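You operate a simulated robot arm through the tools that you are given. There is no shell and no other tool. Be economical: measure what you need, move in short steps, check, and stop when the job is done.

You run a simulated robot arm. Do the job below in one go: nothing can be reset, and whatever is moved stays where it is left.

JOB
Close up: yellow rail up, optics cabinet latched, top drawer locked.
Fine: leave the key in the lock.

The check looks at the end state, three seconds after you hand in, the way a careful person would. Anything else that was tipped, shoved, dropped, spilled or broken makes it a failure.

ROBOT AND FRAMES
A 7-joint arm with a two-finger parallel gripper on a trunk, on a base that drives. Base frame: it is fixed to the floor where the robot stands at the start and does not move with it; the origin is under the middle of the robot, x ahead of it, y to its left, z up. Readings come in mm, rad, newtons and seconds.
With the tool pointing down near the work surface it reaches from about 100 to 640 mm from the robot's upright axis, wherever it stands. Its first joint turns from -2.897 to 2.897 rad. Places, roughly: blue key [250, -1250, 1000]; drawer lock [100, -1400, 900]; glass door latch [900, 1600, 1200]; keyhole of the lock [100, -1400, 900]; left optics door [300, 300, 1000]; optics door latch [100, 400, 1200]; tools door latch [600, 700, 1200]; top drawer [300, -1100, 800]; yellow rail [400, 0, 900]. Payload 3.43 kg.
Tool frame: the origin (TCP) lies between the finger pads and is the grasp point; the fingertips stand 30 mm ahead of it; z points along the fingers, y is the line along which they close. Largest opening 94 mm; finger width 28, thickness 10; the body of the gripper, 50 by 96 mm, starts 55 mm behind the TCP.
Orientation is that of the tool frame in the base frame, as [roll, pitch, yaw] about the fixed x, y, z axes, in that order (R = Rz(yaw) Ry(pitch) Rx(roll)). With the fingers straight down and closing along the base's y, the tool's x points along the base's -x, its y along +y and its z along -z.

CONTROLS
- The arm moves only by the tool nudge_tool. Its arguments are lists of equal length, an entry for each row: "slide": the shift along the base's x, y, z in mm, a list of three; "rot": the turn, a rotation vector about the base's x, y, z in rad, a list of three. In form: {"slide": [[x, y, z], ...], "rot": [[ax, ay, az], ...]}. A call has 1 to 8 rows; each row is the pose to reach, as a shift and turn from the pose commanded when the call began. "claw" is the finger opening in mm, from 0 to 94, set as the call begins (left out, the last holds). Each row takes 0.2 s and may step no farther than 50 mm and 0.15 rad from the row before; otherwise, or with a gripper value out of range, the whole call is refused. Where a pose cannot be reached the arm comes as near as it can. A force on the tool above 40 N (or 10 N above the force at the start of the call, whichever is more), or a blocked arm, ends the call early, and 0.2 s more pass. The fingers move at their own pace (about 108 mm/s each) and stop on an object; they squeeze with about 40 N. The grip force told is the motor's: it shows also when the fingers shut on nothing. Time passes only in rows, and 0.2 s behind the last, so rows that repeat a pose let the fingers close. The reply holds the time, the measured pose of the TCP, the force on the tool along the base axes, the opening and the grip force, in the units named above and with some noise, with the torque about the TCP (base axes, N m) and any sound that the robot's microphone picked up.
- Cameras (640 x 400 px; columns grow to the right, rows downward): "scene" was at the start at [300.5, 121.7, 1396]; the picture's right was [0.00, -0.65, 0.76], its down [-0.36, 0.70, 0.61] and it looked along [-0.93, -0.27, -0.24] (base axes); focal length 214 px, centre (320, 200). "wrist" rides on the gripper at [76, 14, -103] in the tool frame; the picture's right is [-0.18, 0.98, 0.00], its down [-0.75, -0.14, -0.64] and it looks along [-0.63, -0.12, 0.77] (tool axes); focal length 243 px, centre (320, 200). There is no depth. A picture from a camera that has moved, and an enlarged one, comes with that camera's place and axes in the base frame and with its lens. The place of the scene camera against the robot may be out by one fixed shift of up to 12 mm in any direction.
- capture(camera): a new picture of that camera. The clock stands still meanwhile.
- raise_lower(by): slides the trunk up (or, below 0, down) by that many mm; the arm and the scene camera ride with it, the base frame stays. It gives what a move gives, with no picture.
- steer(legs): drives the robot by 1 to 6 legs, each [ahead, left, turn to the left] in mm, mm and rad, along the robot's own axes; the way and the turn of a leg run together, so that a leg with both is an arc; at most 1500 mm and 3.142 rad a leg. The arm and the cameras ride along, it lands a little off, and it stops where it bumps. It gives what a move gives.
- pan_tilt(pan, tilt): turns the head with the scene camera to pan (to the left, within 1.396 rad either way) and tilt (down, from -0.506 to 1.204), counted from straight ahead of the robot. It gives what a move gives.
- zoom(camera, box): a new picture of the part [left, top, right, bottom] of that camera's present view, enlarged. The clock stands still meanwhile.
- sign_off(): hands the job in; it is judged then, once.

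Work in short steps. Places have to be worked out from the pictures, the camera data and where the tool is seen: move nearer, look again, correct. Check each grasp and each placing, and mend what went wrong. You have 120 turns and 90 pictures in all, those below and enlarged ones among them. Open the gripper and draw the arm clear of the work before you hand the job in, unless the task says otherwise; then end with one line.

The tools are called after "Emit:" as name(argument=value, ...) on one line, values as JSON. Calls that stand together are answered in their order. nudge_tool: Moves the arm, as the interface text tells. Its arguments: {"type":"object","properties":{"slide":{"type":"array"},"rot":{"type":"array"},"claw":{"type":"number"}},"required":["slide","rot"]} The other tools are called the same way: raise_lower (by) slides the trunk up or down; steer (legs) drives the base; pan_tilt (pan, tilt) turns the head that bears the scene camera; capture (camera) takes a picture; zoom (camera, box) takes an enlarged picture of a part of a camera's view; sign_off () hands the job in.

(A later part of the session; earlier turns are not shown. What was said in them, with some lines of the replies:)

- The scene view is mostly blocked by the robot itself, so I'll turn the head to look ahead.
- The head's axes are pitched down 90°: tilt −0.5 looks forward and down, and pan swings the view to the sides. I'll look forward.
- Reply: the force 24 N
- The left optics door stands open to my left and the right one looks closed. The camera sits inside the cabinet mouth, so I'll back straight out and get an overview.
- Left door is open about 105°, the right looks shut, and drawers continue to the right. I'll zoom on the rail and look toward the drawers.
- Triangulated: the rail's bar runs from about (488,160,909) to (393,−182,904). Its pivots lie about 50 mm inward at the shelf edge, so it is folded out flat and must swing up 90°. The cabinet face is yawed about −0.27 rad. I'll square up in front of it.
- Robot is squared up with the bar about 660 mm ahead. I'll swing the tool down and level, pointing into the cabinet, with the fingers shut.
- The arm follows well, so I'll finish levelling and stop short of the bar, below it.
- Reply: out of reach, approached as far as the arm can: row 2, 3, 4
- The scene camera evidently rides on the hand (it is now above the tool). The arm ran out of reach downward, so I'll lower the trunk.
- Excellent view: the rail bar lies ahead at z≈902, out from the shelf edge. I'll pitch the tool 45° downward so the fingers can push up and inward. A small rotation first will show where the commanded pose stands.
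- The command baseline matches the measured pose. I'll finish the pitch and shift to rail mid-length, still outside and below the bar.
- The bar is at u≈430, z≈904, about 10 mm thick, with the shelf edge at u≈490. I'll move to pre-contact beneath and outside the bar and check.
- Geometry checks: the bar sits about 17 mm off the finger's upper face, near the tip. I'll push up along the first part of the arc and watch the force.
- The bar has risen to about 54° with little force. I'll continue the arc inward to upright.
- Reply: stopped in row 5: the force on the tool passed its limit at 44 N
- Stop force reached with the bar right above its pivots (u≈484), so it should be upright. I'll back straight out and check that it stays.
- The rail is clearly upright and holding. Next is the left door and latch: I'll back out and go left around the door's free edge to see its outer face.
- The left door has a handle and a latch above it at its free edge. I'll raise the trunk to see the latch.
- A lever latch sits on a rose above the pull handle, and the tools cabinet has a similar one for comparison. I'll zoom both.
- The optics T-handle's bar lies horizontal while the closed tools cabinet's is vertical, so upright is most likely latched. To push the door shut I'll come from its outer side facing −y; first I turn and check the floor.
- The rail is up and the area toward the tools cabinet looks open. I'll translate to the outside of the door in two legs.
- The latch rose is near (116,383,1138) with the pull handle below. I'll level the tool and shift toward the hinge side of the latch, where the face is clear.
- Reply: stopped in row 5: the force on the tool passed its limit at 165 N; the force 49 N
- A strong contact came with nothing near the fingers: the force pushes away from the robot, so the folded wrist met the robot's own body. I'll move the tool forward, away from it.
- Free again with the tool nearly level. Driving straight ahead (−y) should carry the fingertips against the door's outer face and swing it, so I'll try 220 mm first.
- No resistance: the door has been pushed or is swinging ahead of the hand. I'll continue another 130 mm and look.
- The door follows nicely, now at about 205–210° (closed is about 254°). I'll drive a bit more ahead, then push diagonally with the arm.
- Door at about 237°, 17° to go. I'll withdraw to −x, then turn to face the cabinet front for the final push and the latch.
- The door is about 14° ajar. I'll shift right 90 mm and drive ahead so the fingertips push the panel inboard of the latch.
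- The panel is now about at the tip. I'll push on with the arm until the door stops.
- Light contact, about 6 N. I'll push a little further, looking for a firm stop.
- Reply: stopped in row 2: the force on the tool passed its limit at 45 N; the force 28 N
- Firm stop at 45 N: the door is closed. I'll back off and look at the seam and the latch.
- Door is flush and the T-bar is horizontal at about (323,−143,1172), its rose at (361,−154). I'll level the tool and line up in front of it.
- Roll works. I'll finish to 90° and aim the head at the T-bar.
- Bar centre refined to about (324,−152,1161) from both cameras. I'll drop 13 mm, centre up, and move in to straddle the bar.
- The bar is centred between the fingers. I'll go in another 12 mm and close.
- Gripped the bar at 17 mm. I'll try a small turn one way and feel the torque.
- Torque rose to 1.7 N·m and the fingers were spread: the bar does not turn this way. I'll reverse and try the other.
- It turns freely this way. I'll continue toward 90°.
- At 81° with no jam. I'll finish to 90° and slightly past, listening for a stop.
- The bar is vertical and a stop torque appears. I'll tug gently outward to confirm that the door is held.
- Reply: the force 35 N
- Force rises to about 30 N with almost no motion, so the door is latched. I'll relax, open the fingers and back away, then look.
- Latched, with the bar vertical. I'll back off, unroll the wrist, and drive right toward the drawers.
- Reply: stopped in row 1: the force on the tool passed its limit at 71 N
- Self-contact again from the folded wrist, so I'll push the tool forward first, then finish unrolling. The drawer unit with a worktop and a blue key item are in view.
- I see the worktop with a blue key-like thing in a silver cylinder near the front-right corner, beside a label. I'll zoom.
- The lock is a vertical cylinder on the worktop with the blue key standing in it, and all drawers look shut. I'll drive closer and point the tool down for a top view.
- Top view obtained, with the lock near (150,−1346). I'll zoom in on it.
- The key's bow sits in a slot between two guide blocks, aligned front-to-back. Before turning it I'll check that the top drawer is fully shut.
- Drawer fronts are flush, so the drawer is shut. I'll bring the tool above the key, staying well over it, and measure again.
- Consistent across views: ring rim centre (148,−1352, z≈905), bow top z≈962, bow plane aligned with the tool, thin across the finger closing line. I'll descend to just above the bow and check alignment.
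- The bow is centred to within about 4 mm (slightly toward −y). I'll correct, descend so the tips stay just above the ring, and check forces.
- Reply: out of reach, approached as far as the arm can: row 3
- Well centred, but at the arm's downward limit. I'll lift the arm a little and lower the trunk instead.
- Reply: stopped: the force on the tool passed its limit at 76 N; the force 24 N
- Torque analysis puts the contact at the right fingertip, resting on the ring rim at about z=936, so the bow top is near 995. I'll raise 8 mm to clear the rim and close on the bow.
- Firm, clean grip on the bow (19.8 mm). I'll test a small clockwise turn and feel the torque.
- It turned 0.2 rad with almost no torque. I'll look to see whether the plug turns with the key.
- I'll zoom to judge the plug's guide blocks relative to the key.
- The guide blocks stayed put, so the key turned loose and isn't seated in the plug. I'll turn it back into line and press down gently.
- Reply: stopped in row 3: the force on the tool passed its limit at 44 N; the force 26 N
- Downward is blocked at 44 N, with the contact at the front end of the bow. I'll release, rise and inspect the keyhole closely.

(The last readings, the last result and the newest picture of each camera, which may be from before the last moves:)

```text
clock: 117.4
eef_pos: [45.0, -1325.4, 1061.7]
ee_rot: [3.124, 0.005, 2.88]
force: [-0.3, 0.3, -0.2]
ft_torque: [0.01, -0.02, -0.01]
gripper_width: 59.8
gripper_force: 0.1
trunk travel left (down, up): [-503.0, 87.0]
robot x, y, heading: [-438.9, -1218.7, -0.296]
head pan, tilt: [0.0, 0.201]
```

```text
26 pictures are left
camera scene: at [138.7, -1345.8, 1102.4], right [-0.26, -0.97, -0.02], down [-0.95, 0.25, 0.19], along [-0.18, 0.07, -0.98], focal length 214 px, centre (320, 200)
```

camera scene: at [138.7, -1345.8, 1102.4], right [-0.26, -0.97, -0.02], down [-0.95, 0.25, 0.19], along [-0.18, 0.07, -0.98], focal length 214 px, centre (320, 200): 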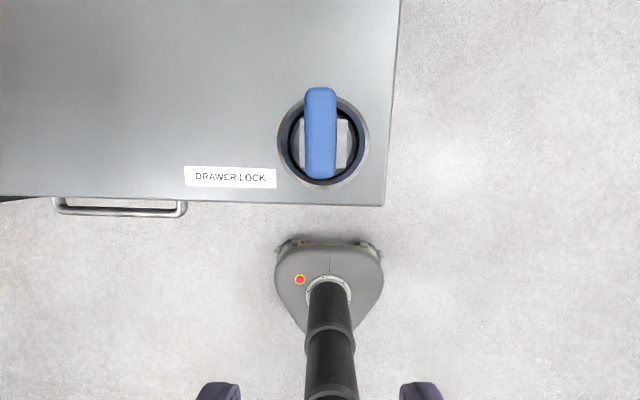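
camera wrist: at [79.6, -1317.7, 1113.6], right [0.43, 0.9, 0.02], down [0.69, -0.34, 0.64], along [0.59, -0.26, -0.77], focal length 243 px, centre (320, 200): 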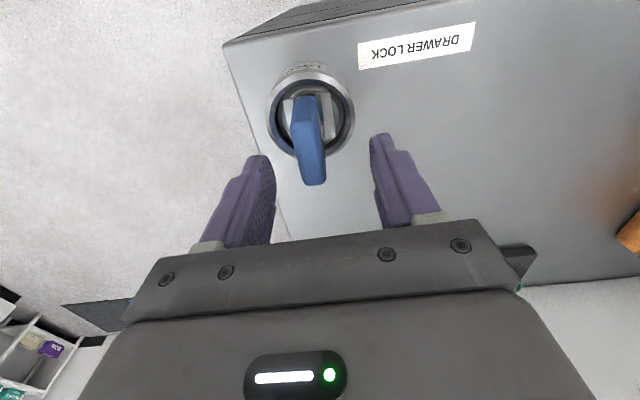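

Emit:
zoom(camera="scene", box=[260, 75, 390, 215])

Emit:
zoom(camera="wrist", box=[240, 0, 400, 120])

```text
2.86 times, centred on (325, 145) of scene
camera zoom: at [138.7, -1345.8, 1102.4], right [-0.26, -0.97, -0.02], down [-0.95, 0.25, 0.19], along [-0.18, 0.07, -0.98], focal length 613 px, centre (306, 357)
```

zoom: 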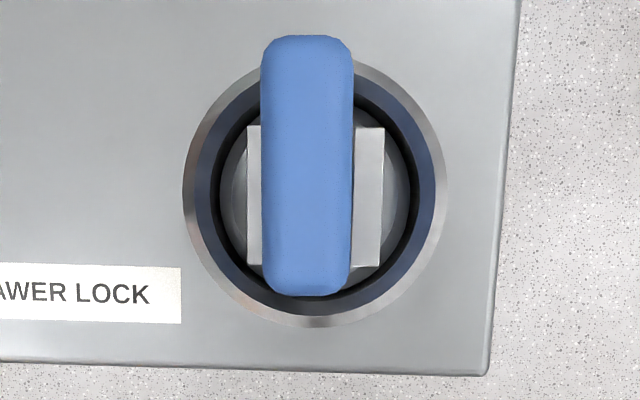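

```text
3.33 times, centred on (320, 60) of wrist
camera zoom: at [-25.4, -1294.5, 1162.4], right [0.43, 0.9, 0.02], down [0.68, -0.34, 0.64], along [0.59, -0.27, -0.77], focal length 809 px, centre (320, 667)
```

zoom: 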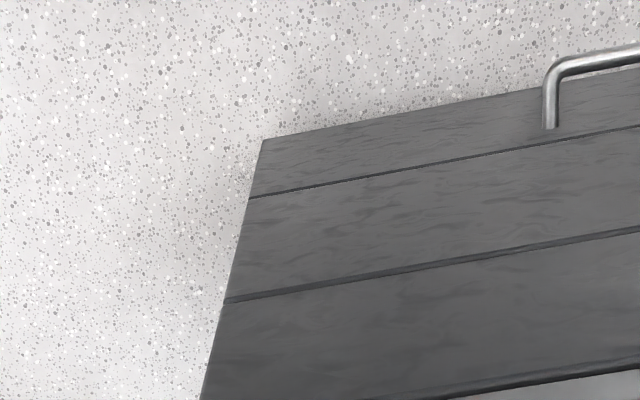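

Emit:
zoom(camera="wrist", box=[260, 130, 400, 240])

```text
3.64 times, centred on (330, 185) of wrist
camera zoom: at [-25.4, -1294.5, 1162.4], right [0.43, 0.9, 0.02], down [0.68, -0.34, 0.64], along [0.59, -0.27, -0.77], focal length 882 px, centre (284, 254)
```

zoom: 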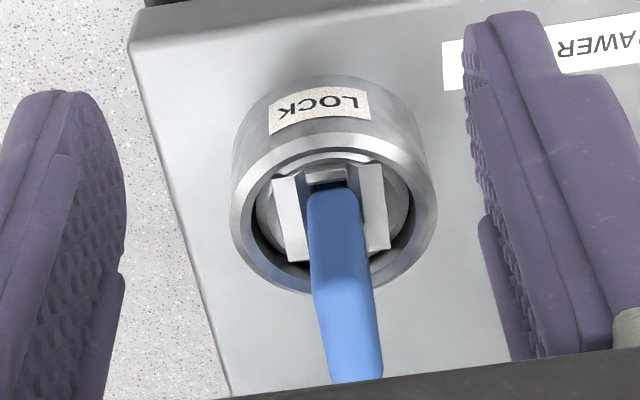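

The blade is evidently already in the lock: the side reaction during the turn acted about 60 mm below the grip, and pressing down was solid. So it should simply turn; I'll go back over the bow and regrip.

Emit:
nudge_tool(slide=[[40, -11, 0], [80, -22, 0], [105, -29, 0], [105, -29, -30], [105, -29, -60], [105, -29, -87], [105, -29, -87]], rot=[[0, 0, 0], [0, 0, 0], [0, 0, 0], [0, 0, 0], [0, 0, 0], [0, 0, 0], [0, 0, 0]])

Emit:
nudge_tool(slide=[[0, 0, 0], [0, 0, 0], [0, 0, 0]], rot=[[0, 0, 0], [0, 0, 0], [0, 0, 0]], claw=10)

Emit:
nudge_tool(slide=[[0, 0, 0], [0, 0, 0], [0, 0, 0], [0, 0, 0]], rot=[[0, 0, -0.12], [0, 0, -0.24], [0, 0, -0.36], [0, 0, -0.48]])

```text
clock: 119.0
eef_pos: [147.0, -1353.7, 972.4]
ee_rot: [3.124, 0.006, 2.88]
force: [0.4, 0.4, -0.5]
ft_torque: [0.0, 0.0, -0.01]
gripper_width: 59.9
gripper_force: 0.1
trunk travel left (down, up): [-503.0, 87.0]
robot x, y, heading: [-443.4, -1218.0, -0.293]
head pan, tilt: [0.0, 0.201]
```

```text
clock: 119.8
eef_pos: [147.4, -1354.3, 971.5]
ee_rot: [3.124, 0.006, 2.881]
force: [-0.4, 0.0, -0.3]
ft_torque: [-0.01, 0.02, 0.0]
gripper_width: 19.7
gripper_force: 40.2
trunk travel left (down, up): [-503.0, 87.0]
robot x, y, heading: [-443.9, -1216.7, -0.295]
head pan, tilt: [0.0, 0.201]
```

```text
clock: 120.8
eef_pos: [148.1, -1354.8, 973.3]
ee_rot: [3.124, 0.006, 2.398]
force: [-0.7, -7.6, -5.4]
ft_torque: [-1.08, 0.26, 1.35]
gripper_width: 23.9
gripper_force: 40.2
trunk travel left (down, up): [-503.0, 87.0]
robot x, y, heading: [-443.0, -1216.5, -0.299]
head pan, tilt: [0.0, 0.201]
```

Clockwise is blocked (torque 1.35 N·m, fingers spreading). I'll go back and try counter-clockwise.

Emit:
nudge_tool(slide=[[0, 0, 0], [0, 0, 0], [0, 0, 0], [0, 0, 0], [0, 0, 0], [0, 0, 0], [0, 0, 0]], rot=[[0, 0, 0.12], [0, 0, 0.24], [0, 0, 0.36], [0, 0, 0.48], [0, 0, 0.58], [0, 0, 0.68], [0, 0, 0.78]])

```text
clock: 122.4
eef_pos: [147.2, -1353.5, 973.1]
ee_rot: [3.123, 0.004, -3.1]
force: [-1.8, 3.4, -1.3]
ft_torque: [0.18, 0.1, -0.03]
gripper_width: 19.8
gripper_force: 39.7
trunk travel left (down, up): [-503.0, 87.0]
robot x, y, heading: [-444.6, -1216.2, -0.293]
head pan, tilt: [0.0, 0.201]
```

+0.3 rad turned freely; I'll continue.

Emit:
nudge_tool(slide=[[0, 0, 0], [0, 0, 0], [0, 0, 0], [0, 0, 0]], rot=[[0, 0, 0.12], [0, 0, 0.24], [0, 0, 0.36], [0, 0, 0.48]])

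Emit:
capture(camera="scene")

```text
clock: 123.4
eef_pos: [147.7, -1351.8, 972.8]
ee_rot: [3.121, 0.006, -2.62]
force: [-2.0, 7.8, -0.3]
ft_torque: [0.38, 0.05, -0.05]
gripper_width: 19.6
gripper_force: 40.1
trunk travel left (down, up): [-503.0, 87.0]
robot x, y, heading: [-441.1, -1213.9, -0.297]
head pan, tilt: [0.0, 0.201]
```

```text
22 pictures are left
camera scene: at [233.1, -1303.2, 1015.2], right [0.5, -0.87, -0.02], down [-0.85, -0.49, 0.19], along [-0.18, -0.08, -0.98], focal length 214 px, centre (320, 200)
```

scene: 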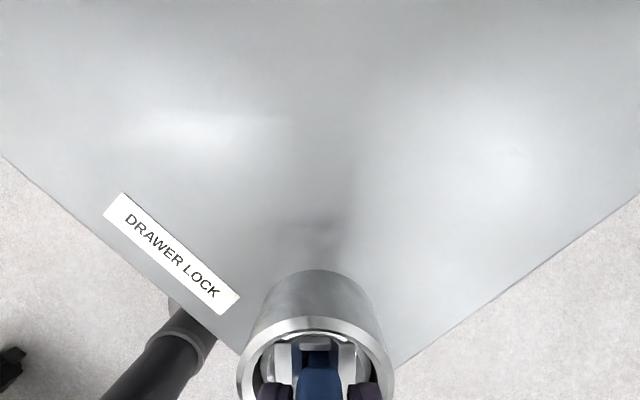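

The plug now turns with the key. I'll continue counter-clockwise to 90°, easing the small side load.

Emit:
nudge_tool(slide=[[0, 1, 0], [0, 2, 0], [0, 2, 0], [0, 3, 0], [0, 3, 0], [0, 3, 0]], rot=[[0, 0, 0.12], [0, 0, 0.24], [0, 0, 0.36], [0, 0, 0.48], [0, 0, 0.6], [0, 0, 0.72]])

```text
clock: 124.8
eef_pos: [146.8, -1350.6, 973.8]
ee_rot: [3.12, 0.004, -1.901]
force: [-10.5, 5.8, -1.4]
ft_torque: [0.31, 0.48, -0.03]
gripper_width: 19.8
gripper_force: 39.6
trunk travel left (down, up): [-503.0, 87.0]
robot x, y, heading: [-444.3, -1219.9, -0.296]
head pan, tilt: [0.0, 0.201]
```

At 1.50 rad with still no stop torque. I'll continue until the stop.

Emit:
nudge_tool(slide=[[-2, 1, 0], [-3, 2, 0], [-3, 2, 0]], rot=[[0, 0, 0.07], [0, 0, 0.14], [0, 0, 0.24]])

Emit:
capture(camera="scene")

```text
clock: 125.6
eef_pos: [144.2, -1348.6, 974.9]
ee_rot: [3.126, 0.005, -1.664]
force: [-7.8, 1.3, 1.4]
ft_torque: [0.01, 0.09, -0.32]
gripper_width: 19.4
gripper_force: 40.0
trunk travel left (down, up): [-503.0, 87.0]
robot x, y, heading: [-441.3, -1219.1, -0.298]
head pan, tilt: [0.0, 0.201]
```

```text
21 pictures are left
camera scene: at [159.1, -1253.4, 1016.1], right [1.0, -0.09, -0.02], down [-0.09, -0.98, 0.19], along [-0.03, -0.19, -0.98], focal length 214 px, centre (320, 200)
```

scene: 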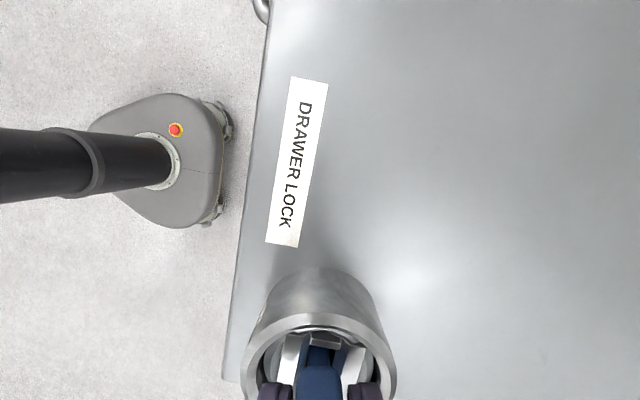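

Torque is building and the plug lags the key by its play: the stop is near 90°. I'll press slightly further to seat it fully.

Emit:
nudge_tool(slide=[[0, 0, 0], [0, 0, 0], [0, 0, 0]], rot=[[0, 0, 0.06], [0, 0, 0.12], [0, 0, 0.16]])

Emit:
zoom(camera="scene", box=[220, 250, 420, 400])

```text
clock: 126.4
eef_pos: [145.0, -1348.3, 974.0]
ee_rot: [3.125, 0.008, -1.502]
force: [-13.5, 6.0, 1.5]
ft_torque: [-0.11, -0.38, -1.39]
gripper_width: 21.6
gripper_force: 40.1
trunk travel left (down, up): [-503.0, 87.0]
robot x, y, heading: [-444.8, -1218.8, -0.297]
head pan, tilt: [0.0, 0.201]
```

```text
2.67 times, centred on (320, 325) of scene
camera zoom: at [143.2, -1252.4, 1016.0], right [1.0, 0.07, -0.02], down [0.07, -0.98, 0.19], along [0.0, -0.19, -0.98], focal length 572 px, centre (320, -133)
```

zoom: 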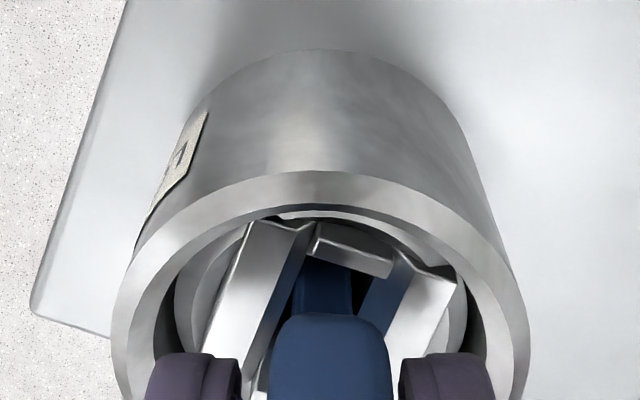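

Firm stop at about 90° of plug travel. I'll relax the twist within the play, open, and lift off.

Emit:
nudge_tool(slide=[[0, 0, 0], [0, 0, 0], [0, 0, 0]], rot=[[0, 0, -0.1], [0, 0, -0.2], [0, 0, -0.22]])

Emit:
nudge_tool(slide=[[0, 0, 0], [0, 0, 0], [0, 0, 0]], rot=[[0, 0, 0], [0, 0, 0], [0, 0, 0]], claw=60)

Emit:
nudge_tool(slide=[[0, 0, 35], [0, 0, 70], [0, 0, 110], [0, 0, 150]], rot=[[0, 0, 0], [0, 0, 0], [0, 0, 0], [0, 0, 0]])

Emit:
pan_tilt(pan=0, tilt=0.6)

Emit:
capture(camera="scene")

```text
clock: 127.2
eef_pos: [144.5, -1348.8, 974.2]
ee_rot: [3.125, 0.004, -1.722]
force: [-6.0, 0.6, 0.9]
ft_torque: [0.03, 0.3, -0.08]
gripper_width: 19.6
gripper_force: 39.8
trunk travel left (down, up): [-503.0, 87.0]
robot x, y, heading: [-443.5, -1214.5, -0.295]
head pan, tilt: [0.0, 0.201]
```

```text
clock: 128.0
eef_pos: [146.3, -1349.3, 972.6]
ee_rot: [3.124, 0.008, -1.723]
force: [0.3, 0.0, -0.6]
ft_torque: [0.03, 0.01, 0.0]
gripper_width: 60.2
gripper_force: 0.1
trunk travel left (down, up): [-503.0, 87.0]
robot x, y, heading: [-446.1, -1217.3, -0.297]
head pan, tilt: [0.0, 0.201]
```

```text
clock: 129.0
eef_pos: [145.8, -1346.4, 1123.5]
ee_rot: [3.122, 0.005, -1.725]
force: [0.0, 0.5, 0.3]
ft_torque: [0.02, 0.01, -0.01]
gripper_width: 60.2
gripper_force: 0.0
trunk travel left (down, up): [-503.0, 87.0]
robot x, y, heading: [-442.5, -1217.7, -0.296]
head pan, tilt: [0.0, 0.201]
```

```text
clock: 129.8
eef_pos: [147.0, -1345.7, 1122.2]
ee_rot: [3.123, 0.007, -1.722]
force: [-0.2, 0.4, 0.6]
ft_torque: [0.0, 0.02, 0.01]
gripper_width: 60.2
gripper_force: 0.1
trunk travel left (down, up): [-503.0, 87.0]
robot x, y, heading: [-441.7, -1219.1, -0.296]
head pan, tilt: [0.0, 0.6]
```

```text
19 pictures are left
camera scene: at [161.6, -1287.2, 1169.0], right [0.99, -0.15, -0.02], down [-0.12, -0.82, 0.56], along [-0.1, -0.55, -0.83], focal length 214 px, centre (320, 200)
```

scene: 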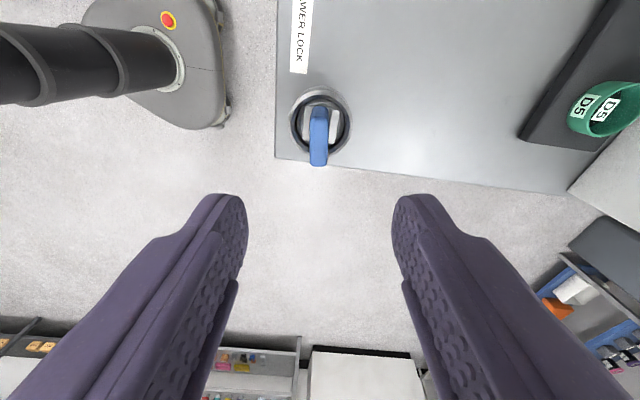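

The key stays upright in the lock, turned a quarter turn. I'll back the robot away, then take a final look at the drawers.

Emit:
steer(legs=[[-350, 0, 0]])

Emit:
nudge_tool(slide=[[0, 0, 20], [0, 0, 40], [0, 0, 60], [0, 0, 60], [0, 0, 60], [0, 0, 60], [0, 0, 60], [0, 0, 60]], rot=[[0, 0, -0.14], [0, 0, -0.28], [0, 0, -0.42], [0, 0, -0.56], [0, 0, -0.7], [0, 0, -0.84], [0, 0, -0.98], [0, 0, -1.12]])

Emit:
pan_tilt(pan=0, tilt=-0.5)

Emit:
capture(camera="scene")

```text
clock: 132.1
eef_pos: [-181.4, -1244.3, 1122.3]
ee_rot: [3.124, 0.005, -1.72]
force: [-0.9, 0.4, -0.1]
ft_torque: [-0.04, -0.03, 0.01]
gripper_width: 60.1
gripper_force: 0.1
trunk travel left (down, up): [-503.0, 87.0]
robot x, y, heading: [-771.3, -1119.0, -0.292]
head pan, tilt: [0.0, 0.6]
```

```text
clock: 133.9
eef_pos: [-181.8, -1243.5, 1182.2]
ee_rot: [3.123, 0.006, -2.843]
force: [0.7, -0.5, 0.5]
ft_torque: [-0.01, 0.0, 0.01]
gripper_width: 59.8
gripper_force: 0.1
trunk travel left (down, up): [-503.0, 87.0]
robot x, y, heading: [-769.8, -1117.6, -0.294]
head pan, tilt: [0.0, 0.6]
```

```text
clock: 135.2
eef_pos: [-181.3, -1243.8, 1182.3]
ee_rot: [3.123, 0.007, -2.84]
force: [0.5, 0.2, 0.6]
ft_torque: [-0.02, 0.0, 0.0]
gripper_width: 59.7
gripper_force: 0.1
trunk travel left (down, up): [-503.0, 87.0]
robot x, y, heading: [-771.9, -1119.5, -0.295]
head pan, tilt: [0.0, -0.499]
```

```text
18 pictures are left
camera scene: at [-32.6, -1195.7, 1250.9], right [0.3, -0.95, -0.02], down [-0.84, -0.25, -0.48], along [0.46, 0.16, -0.88], focal length 214 px, centre (320, 200)
```

scene: 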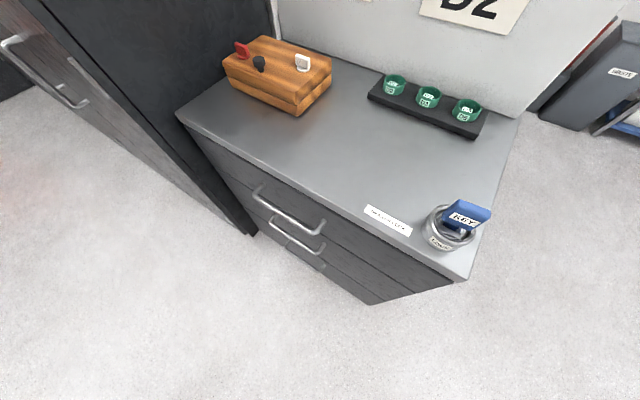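

The worktop is undisturbed. To be sure this key position is "locked" I'll give the top drawer handle a gentle tug, moving left, lowering the trunk, and levelling the tool first.

Emit:
steer(legs=[[-80, 0, 0], [0, 280, 0]])

Emit:
raise_lower(by=-250)

Emit:
nudge_tool(slide=[[0, 0, 0], [0, 0, 0], [0, 0, 0], [0, 0, 0]], rot=[[0, 0, -0.14], [0, 0, -0.28], [0, 0, -0.42], [0, 0, -0.54]])

Emit:
nudge_tool(slide=[[0, 0, 0], [0, 0, 0], [0, 0, 0], [0, 0, 0], [0, 0, 0], [0, 0, 0], [0, 0, 0], [0, 0, 0]], rot=[[-0.0365, -0.13, 0], [-0.073, -0.26, 0], [-0.11, -0.39, 0], [-0.146, -0.52, 0], [-0.183, -0.65, 0], [-0.219, -0.78, 0], [-0.256, -0.91, 0], [-0.292, -1.04, 0]])

Emit:
pan_tilt(pan=0, tilt=0.2)

Emit:
capture(camera="scene")

```text
clock: 137.9
eef_pos: [-174.8, -942.7, 1184.2]
ee_rot: [3.124, 0.005, -2.84]
force: [0.2, 0.5, -0.1]
ft_torque: [-0.01, 0.04, 0.01]
gripper_width: 59.9
gripper_force: 0.0
trunk travel left (down, up): [-503.0, 87.0]
robot x, y, heading: [-759.9, -820.0, -0.293]
head pan, tilt: [0.0, -0.499]
```

```text
clock: 140.4
eef_pos: [-174.4, -944.2, 932.8]
ee_rot: [3.125, 0.005, -2.843]
force: [-0.2, -0.9, -0.3]
ft_torque: [0.01, 0.03, -0.02]
gripper_width: 60.0
gripper_force: 0.0
trunk travel left (down, up): [-253.0, 337.0]
robot x, y, heading: [-764.2, -817.5, -0.296]
head pan, tilt: [0.0, -0.499]
```

```text
clock: 141.4
eef_pos: [-173.9, -944.0, 932.7]
ee_rot: [3.123, 0.003, 2.901]
force: [0.0, -0.8, -0.1]
ft_torque: [-0.01, 0.0, -0.01]
gripper_width: 60.3
gripper_force: 0.1
trunk travel left (down, up): [-253.0, 337.0]
robot x, y, heading: [-760.9, -818.2, -0.296]
head pan, tilt: [0.0, -0.499]
```

```text
clock: 143.2
eef_pos: [-173.4, -942.8, 932.7]
ee_rot: [-3.093, 1.088, 2.939]
force: [-1.0, -0.5, 0.4]
ft_torque: [0.01, -0.02, -0.03]
gripper_width: 60.2
gripper_force: 0.1
trunk travel left (down, up): [-253.0, 337.0]
robot x, y, heading: [-763.3, -815.1, -0.292]
head pan, tilt: [0.0, -0.499]
```

```text
clock: 144.3
eef_pos: [-174.6, -944.1, 933.2]
ee_rot: [-3.093, 1.083, 2.942]
force: [0.1, -0.3, 0.3]
ft_torque: [-0.02, 0.01, 0.01]
gripper_width: 60.1
gripper_force: 0.1
trunk travel left (down, up): [-253.0, 337.0]
robot x, y, heading: [-762.4, -820.3, -0.293]
head pan, tilt: [0.0, 0.201]
```

```text
17 pictures are left
camera scene: at [-158.3, -939.5, 1034.7], right [-0.24, -0.97, 0.02], down [-0.62, 0.14, -0.77], along [0.75, -0.2, -0.63], focal length 214 px, centre (320, 200)
```

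scene: 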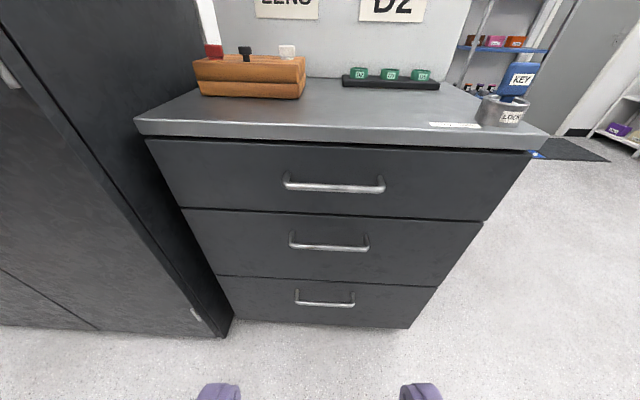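

Clear view: the top handle bar is at about (147,−1049,801). I'll lower, level and roll the tool to grip it from the front.

Emit:
raise_lower(by=-132)

Emit:
nudge_tool(slide=[[0, 0, 0], [0, 0, 0], [0, 0, 0], [0, 0, 0]], rot=[[-0.03, -0.117, 0], [-0.06, -0.234, 0], [-0.09, -0.35, 0], [-0.12, -0.468, 0]])

Emit:
nudge_tool(slide=[[0, 0, 0], [0, 0, 0], [0, 0, 0], [0, 0, 0], [0, 0, 0], [0, 0, 0], [0, 0, 0], [0, 0, 0]], rot=[[0.14, -0.037, 0], [0.28, -0.074, 0], [0.42, -0.111, 0], [0.56, -0.148, 0], [0.7, -0.185, 0], [0.84, -0.222, 0], [0.98, -0.259, 0], [1.12, -0.296, 0]])

Emit:
nudge_tool(slide=[[0, 0, 0], [0, 0, 0], [0, 0, 0]], rot=[[0.14, -0.037, 0], [0.28, -0.074, 0], [0.4, -0.106, 0]])

Emit:
steer(legs=[[230, 0, 0]])

Emit:
pan_tilt(pan=0, tilt=0.4)

Emit:
capture(camera="scene")

```text
clock: 145.9
eef_pos: [-173.9, -944.2, 800.0]
ee_rot: [-3.094, 1.086, 2.94]
force: [-0.1, 0.8, 1.2]
ft_torque: [-0.01, 0.01, -0.04]
gripper_width: 60.1
gripper_force: 0.1
trunk travel left (down, up): [-121.0, 469.0]
robot x, y, heading: [-765.6, -818.6, -0.295]
head pan, tilt: [0.0, 0.201]
```

```text
clock: 146.9
eef_pos: [-175.5, -943.4, 800.8]
ee_rot: [-1.554, 1.546, -1.806]
force: [-0.1, 0.2, -0.5]
ft_torque: [0.0, -0.02, -0.05]
gripper_width: 60.0
gripper_force: 0.0
trunk travel left (down, up): [-121.0, 469.0]
robot x, y, heading: [-759.6, -817.3, -0.298]
head pan, tilt: [0.0, 0.201]
```

```text
clock: 148.7
eef_pos: [-173.9, -943.7, 800.6]
ee_rot: [1.566, 0.435, 1.314]
force: [0.9, 0.3, 1.1]
ft_torque: [-0.03, -0.03, 0.0]
gripper_width: 59.7
gripper_force: 0.0
trunk travel left (down, up): [-121.0, 469.0]
robot x, y, heading: [-762.6, -817.9, -0.293]
head pan, tilt: [0.0, 0.201]
```

```text
clock: 149.5
eef_pos: [-174.5, -944.2, 800.8]
ee_rot: [1.567, 0.022, 1.312]
force: [-0.3, 0.0, -0.5]
ft_torque: [0.01, 0.0, 0.01]
gripper_width: 59.9
gripper_force: 0.0
trunk travel left (down, up): [-121.0, 469.0]
robot x, y, heading: [-763.2, -819.0, -0.295]
head pan, tilt: [0.0, 0.201]
```

```text
clock: 151.2
eef_pos: [48.3, -1009.0, 799.3]
ee_rot: [1.565, 0.022, 1.317]
force: [0.4, 0.2, -0.9]
ft_torque: [0.02, -0.01, -0.02]
gripper_width: 59.9
gripper_force: 0.0
trunk travel left (down, up): [-121.0, 469.0]
robot x, y, heading: [-545.0, -882.7, -0.288]
head pan, tilt: [0.0, 0.201]
```

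```text
clock: 152.0
eef_pos: [48.4, -1008.9, 800.5]
ee_rot: [1.566, 0.023, 1.318]
force: [0.0, 0.4, 0.4]
ft_torque: [0.03, -0.03, -0.02]
gripper_width: 60.3
gripper_force: 0.0
trunk travel left (down, up): [-121.0, 469.0]
robot x, y, heading: [-541.4, -884.7, -0.29]
head pan, tilt: [0.0, 0.4]
```

```text
16 pictures are left
camera scene: at [-1.7, -1065.9, 806.2], right [0.0, -0.02, -1.0], down [-0.14, 0.99, -0.02], along [0.99, 0.14, 0.0], focal length 214 px, centre (320, 200)
```

scene: 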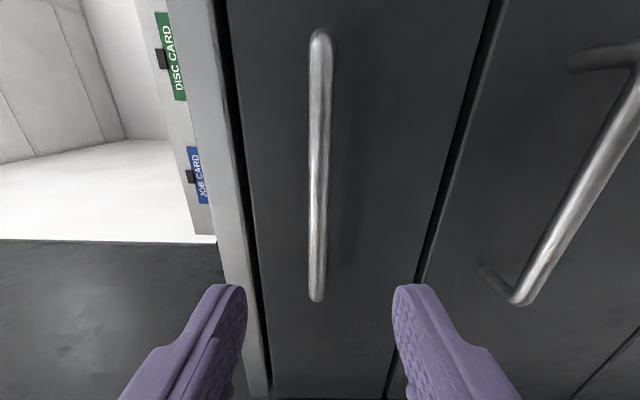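

The bar is centred between the fingers. I'll move in 98 mm and close on it.

Emit:
nudge_tool(slide=[[32, -9, 0], [64, -18, 0], [94, -26, 0], [94, -26, 0]], rot=[[0, 0, 0], [0, 0, 0], [0, 0, 0], [0, 0, 0]])

Emit:
nudge_tool(slide=[[0, 0, 0], [0, 0, 0], [0, 0, 0]], rot=[[0, 0, 0], [0, 0, 0], [0, 0, 0]], claw=5)

```text
clock: 153.0
eef_pos: [140.7, -1036.9, 800.1]
ee_rot: [1.565, 0.024, 1.317]
force: [-0.3, -0.7, -1.6]
ft_torque: [0.0, -0.03, 0.0]
gripper_width: 59.9
gripper_force: 0.1
trunk travel left (down, up): [-121.0, 469.0]
robot x, y, heading: [-544.2, -886.3, -0.294]
head pan, tilt: [0.0, 0.4]
```

```text
clock: 153.8
eef_pos: [141.3, -1035.6, 802.4]
ee_rot: [1.563, 0.02, 1.314]
force: [5.2, -1.3, 14.0]
ft_torque: [1.01, -0.24, 0.05]
gripper_width: 18.7
gripper_force: 44.8
trunk travel left (down, up): [-121.0, 469.0]
robot x, y, heading: [-540.2, -884.2, -0.29]
head pan, tilt: [0.0, 0.4]
```

Gripped. Gentle pull outward of up to 8 mm.

Emit:
nudge_tool(slide=[[-3, 1, 0], [-6, 2, 0], [-8, 2, 0]], rot=[[0, 0, 0], [0, 0, 0], [0, 0, 0]])

```text
clock: 154.3
eef_pos: [140.5, -1034.9, 801.2]
ee_rot: [1.561, 0.022, 1.316]
force: [11.5, -3.3, -5.7]
ft_torque: [0.98, -0.31, -0.01]
gripper_width: 18.8
gripper_force: 44.9
trunk travel left (down, up): [-121.0, 469.0]
robot x, y, heading: [-543.2, -879.8, -0.29]
head pan, tilt: [0.0, 0.4]
stopped in row 2: the force on the tool passed its limit at 42 N (the readings are from after the stop); the commanded pose is now the measured one
```

42 N with under 1 mm of movement: the drawer is locked. I'll release and back away.

Emit:
nudge_tool(slide=[[0, 0, 0], [0, 0, 0], [0, 0, 0]], rot=[[0, 0, 0], [0, 0, 0], [0, 0, 0]], claw=60)

Emit:
nudge_tool(slide=[[-35, 10, 0], [-70, 20, 0], [-105, 30, 0]], rot=[[0, 0, 0], [0, 0, 0], [0, 0, 0]])

Emit:
steer(legs=[[-400, 0, 0]])

Emit:
pan_tilt(pan=0, tilt=-0.2)

Emit:
capture(camera="scene")

Emit:
capture(camera="wrist")

```text
clock: 155.1
eef_pos: [139.6, -1035.3, 804.0]
ee_rot: [1.558, 0.024, 1.315]
force: [-0.4, 0.8, 0.3]
ft_torque: [-0.02, 0.03, -0.01]
gripper_width: 60.0
gripper_force: 0.1
trunk travel left (down, up): [-121.0, 469.0]
robot x, y, heading: [-542.9, -882.6, -0.288]
head pan, tilt: [0.0, 0.4]
```

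```text
clock: 155.9
eef_pos: [35.4, -1003.9, 803.7]
ee_rot: [1.558, 0.023, 1.313]
force: [-1.1, -0.2, 0.2]
ft_torque: [0.03, -0.04, 0.0]
gripper_width: 60.2
gripper_force: 0.3
trunk travel left (down, up): [-121.0, 469.0]
robot x, y, heading: [-539.4, -883.0, -0.29]
head pan, tilt: [0.0, 0.4]
```

```text
clock: 158.3
eef_pos: [-336.2, -894.2, 803.0]
ee_rot: [1.557, 0.022, 1.311]
force: [-0.3, -0.1, 0.3]
ft_torque: [0.03, 0.04, -0.01]
gripper_width: 60.0
gripper_force: 0.0
trunk travel left (down, up): [-121.0, 469.0]
robot x, y, heading: [-909.6, -774.6, -0.292]
head pan, tilt: [0.0, 0.4]
```

```text
clock: 159.3
eef_pos: [-336.0, -893.8, 802.8]
ee_rot: [1.559, 0.023, 1.311]
force: [0.0, -0.7, 0.2]
ft_torque: [0.0, 0.0, 0.02]
gripper_width: 59.9
gripper_force: 0.2
trunk travel left (down, up): [-121.0, 469.0]
robot x, y, heading: [-914.0, -772.7, -0.297]
head pan, tilt: [0.0, -0.201]
```

```text
15 pictures are left
camera scene: at [-408.6, -1000.1, 810.1], right [0.01, -0.03, -1.0], down [0.44, 0.9, -0.02], along [0.9, -0.44, 0.02], focal length 214 px, centre (320, 200)
```

scene: 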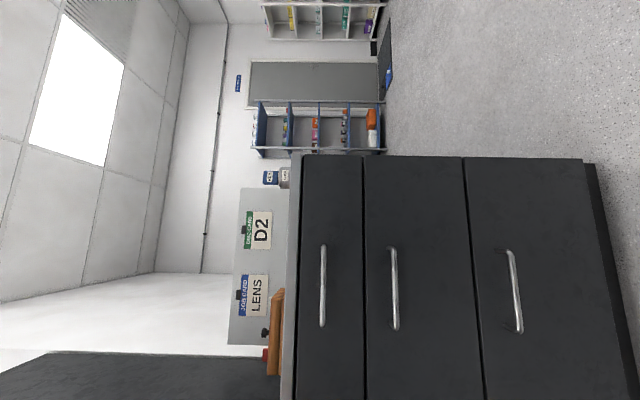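

```text
14 pictures are left
camera wrist: at [-415.4, -793.6, 814.1], right [-0.05, -0.15, 0.99], down [-0.81, -0.57, -0.13], along [0.58, -0.81, -0.09], focal length 243 px, centre (320, 200)
```

wrist: 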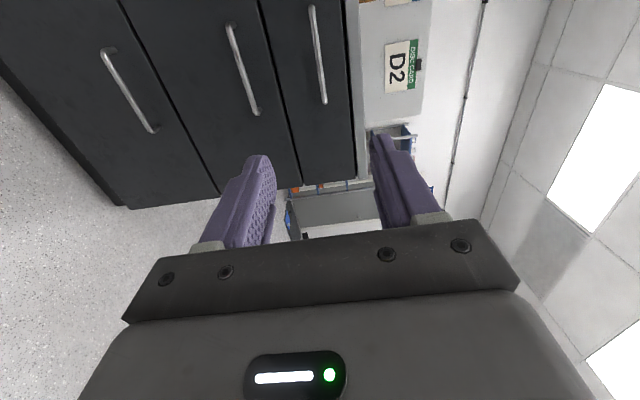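

All drawers are flush, the key is in the lock, the latch bar was vertical and held, the rail was upright, and the gripper is open and clear. Handing in.

Emit:
sign_off()

```text
The job is handed in.
```

The yellow rail is up, the optics cabinet is shut and latched, and the top drawer is locked with the blue key left in the lock; the latch and the drawer both held when tugged.
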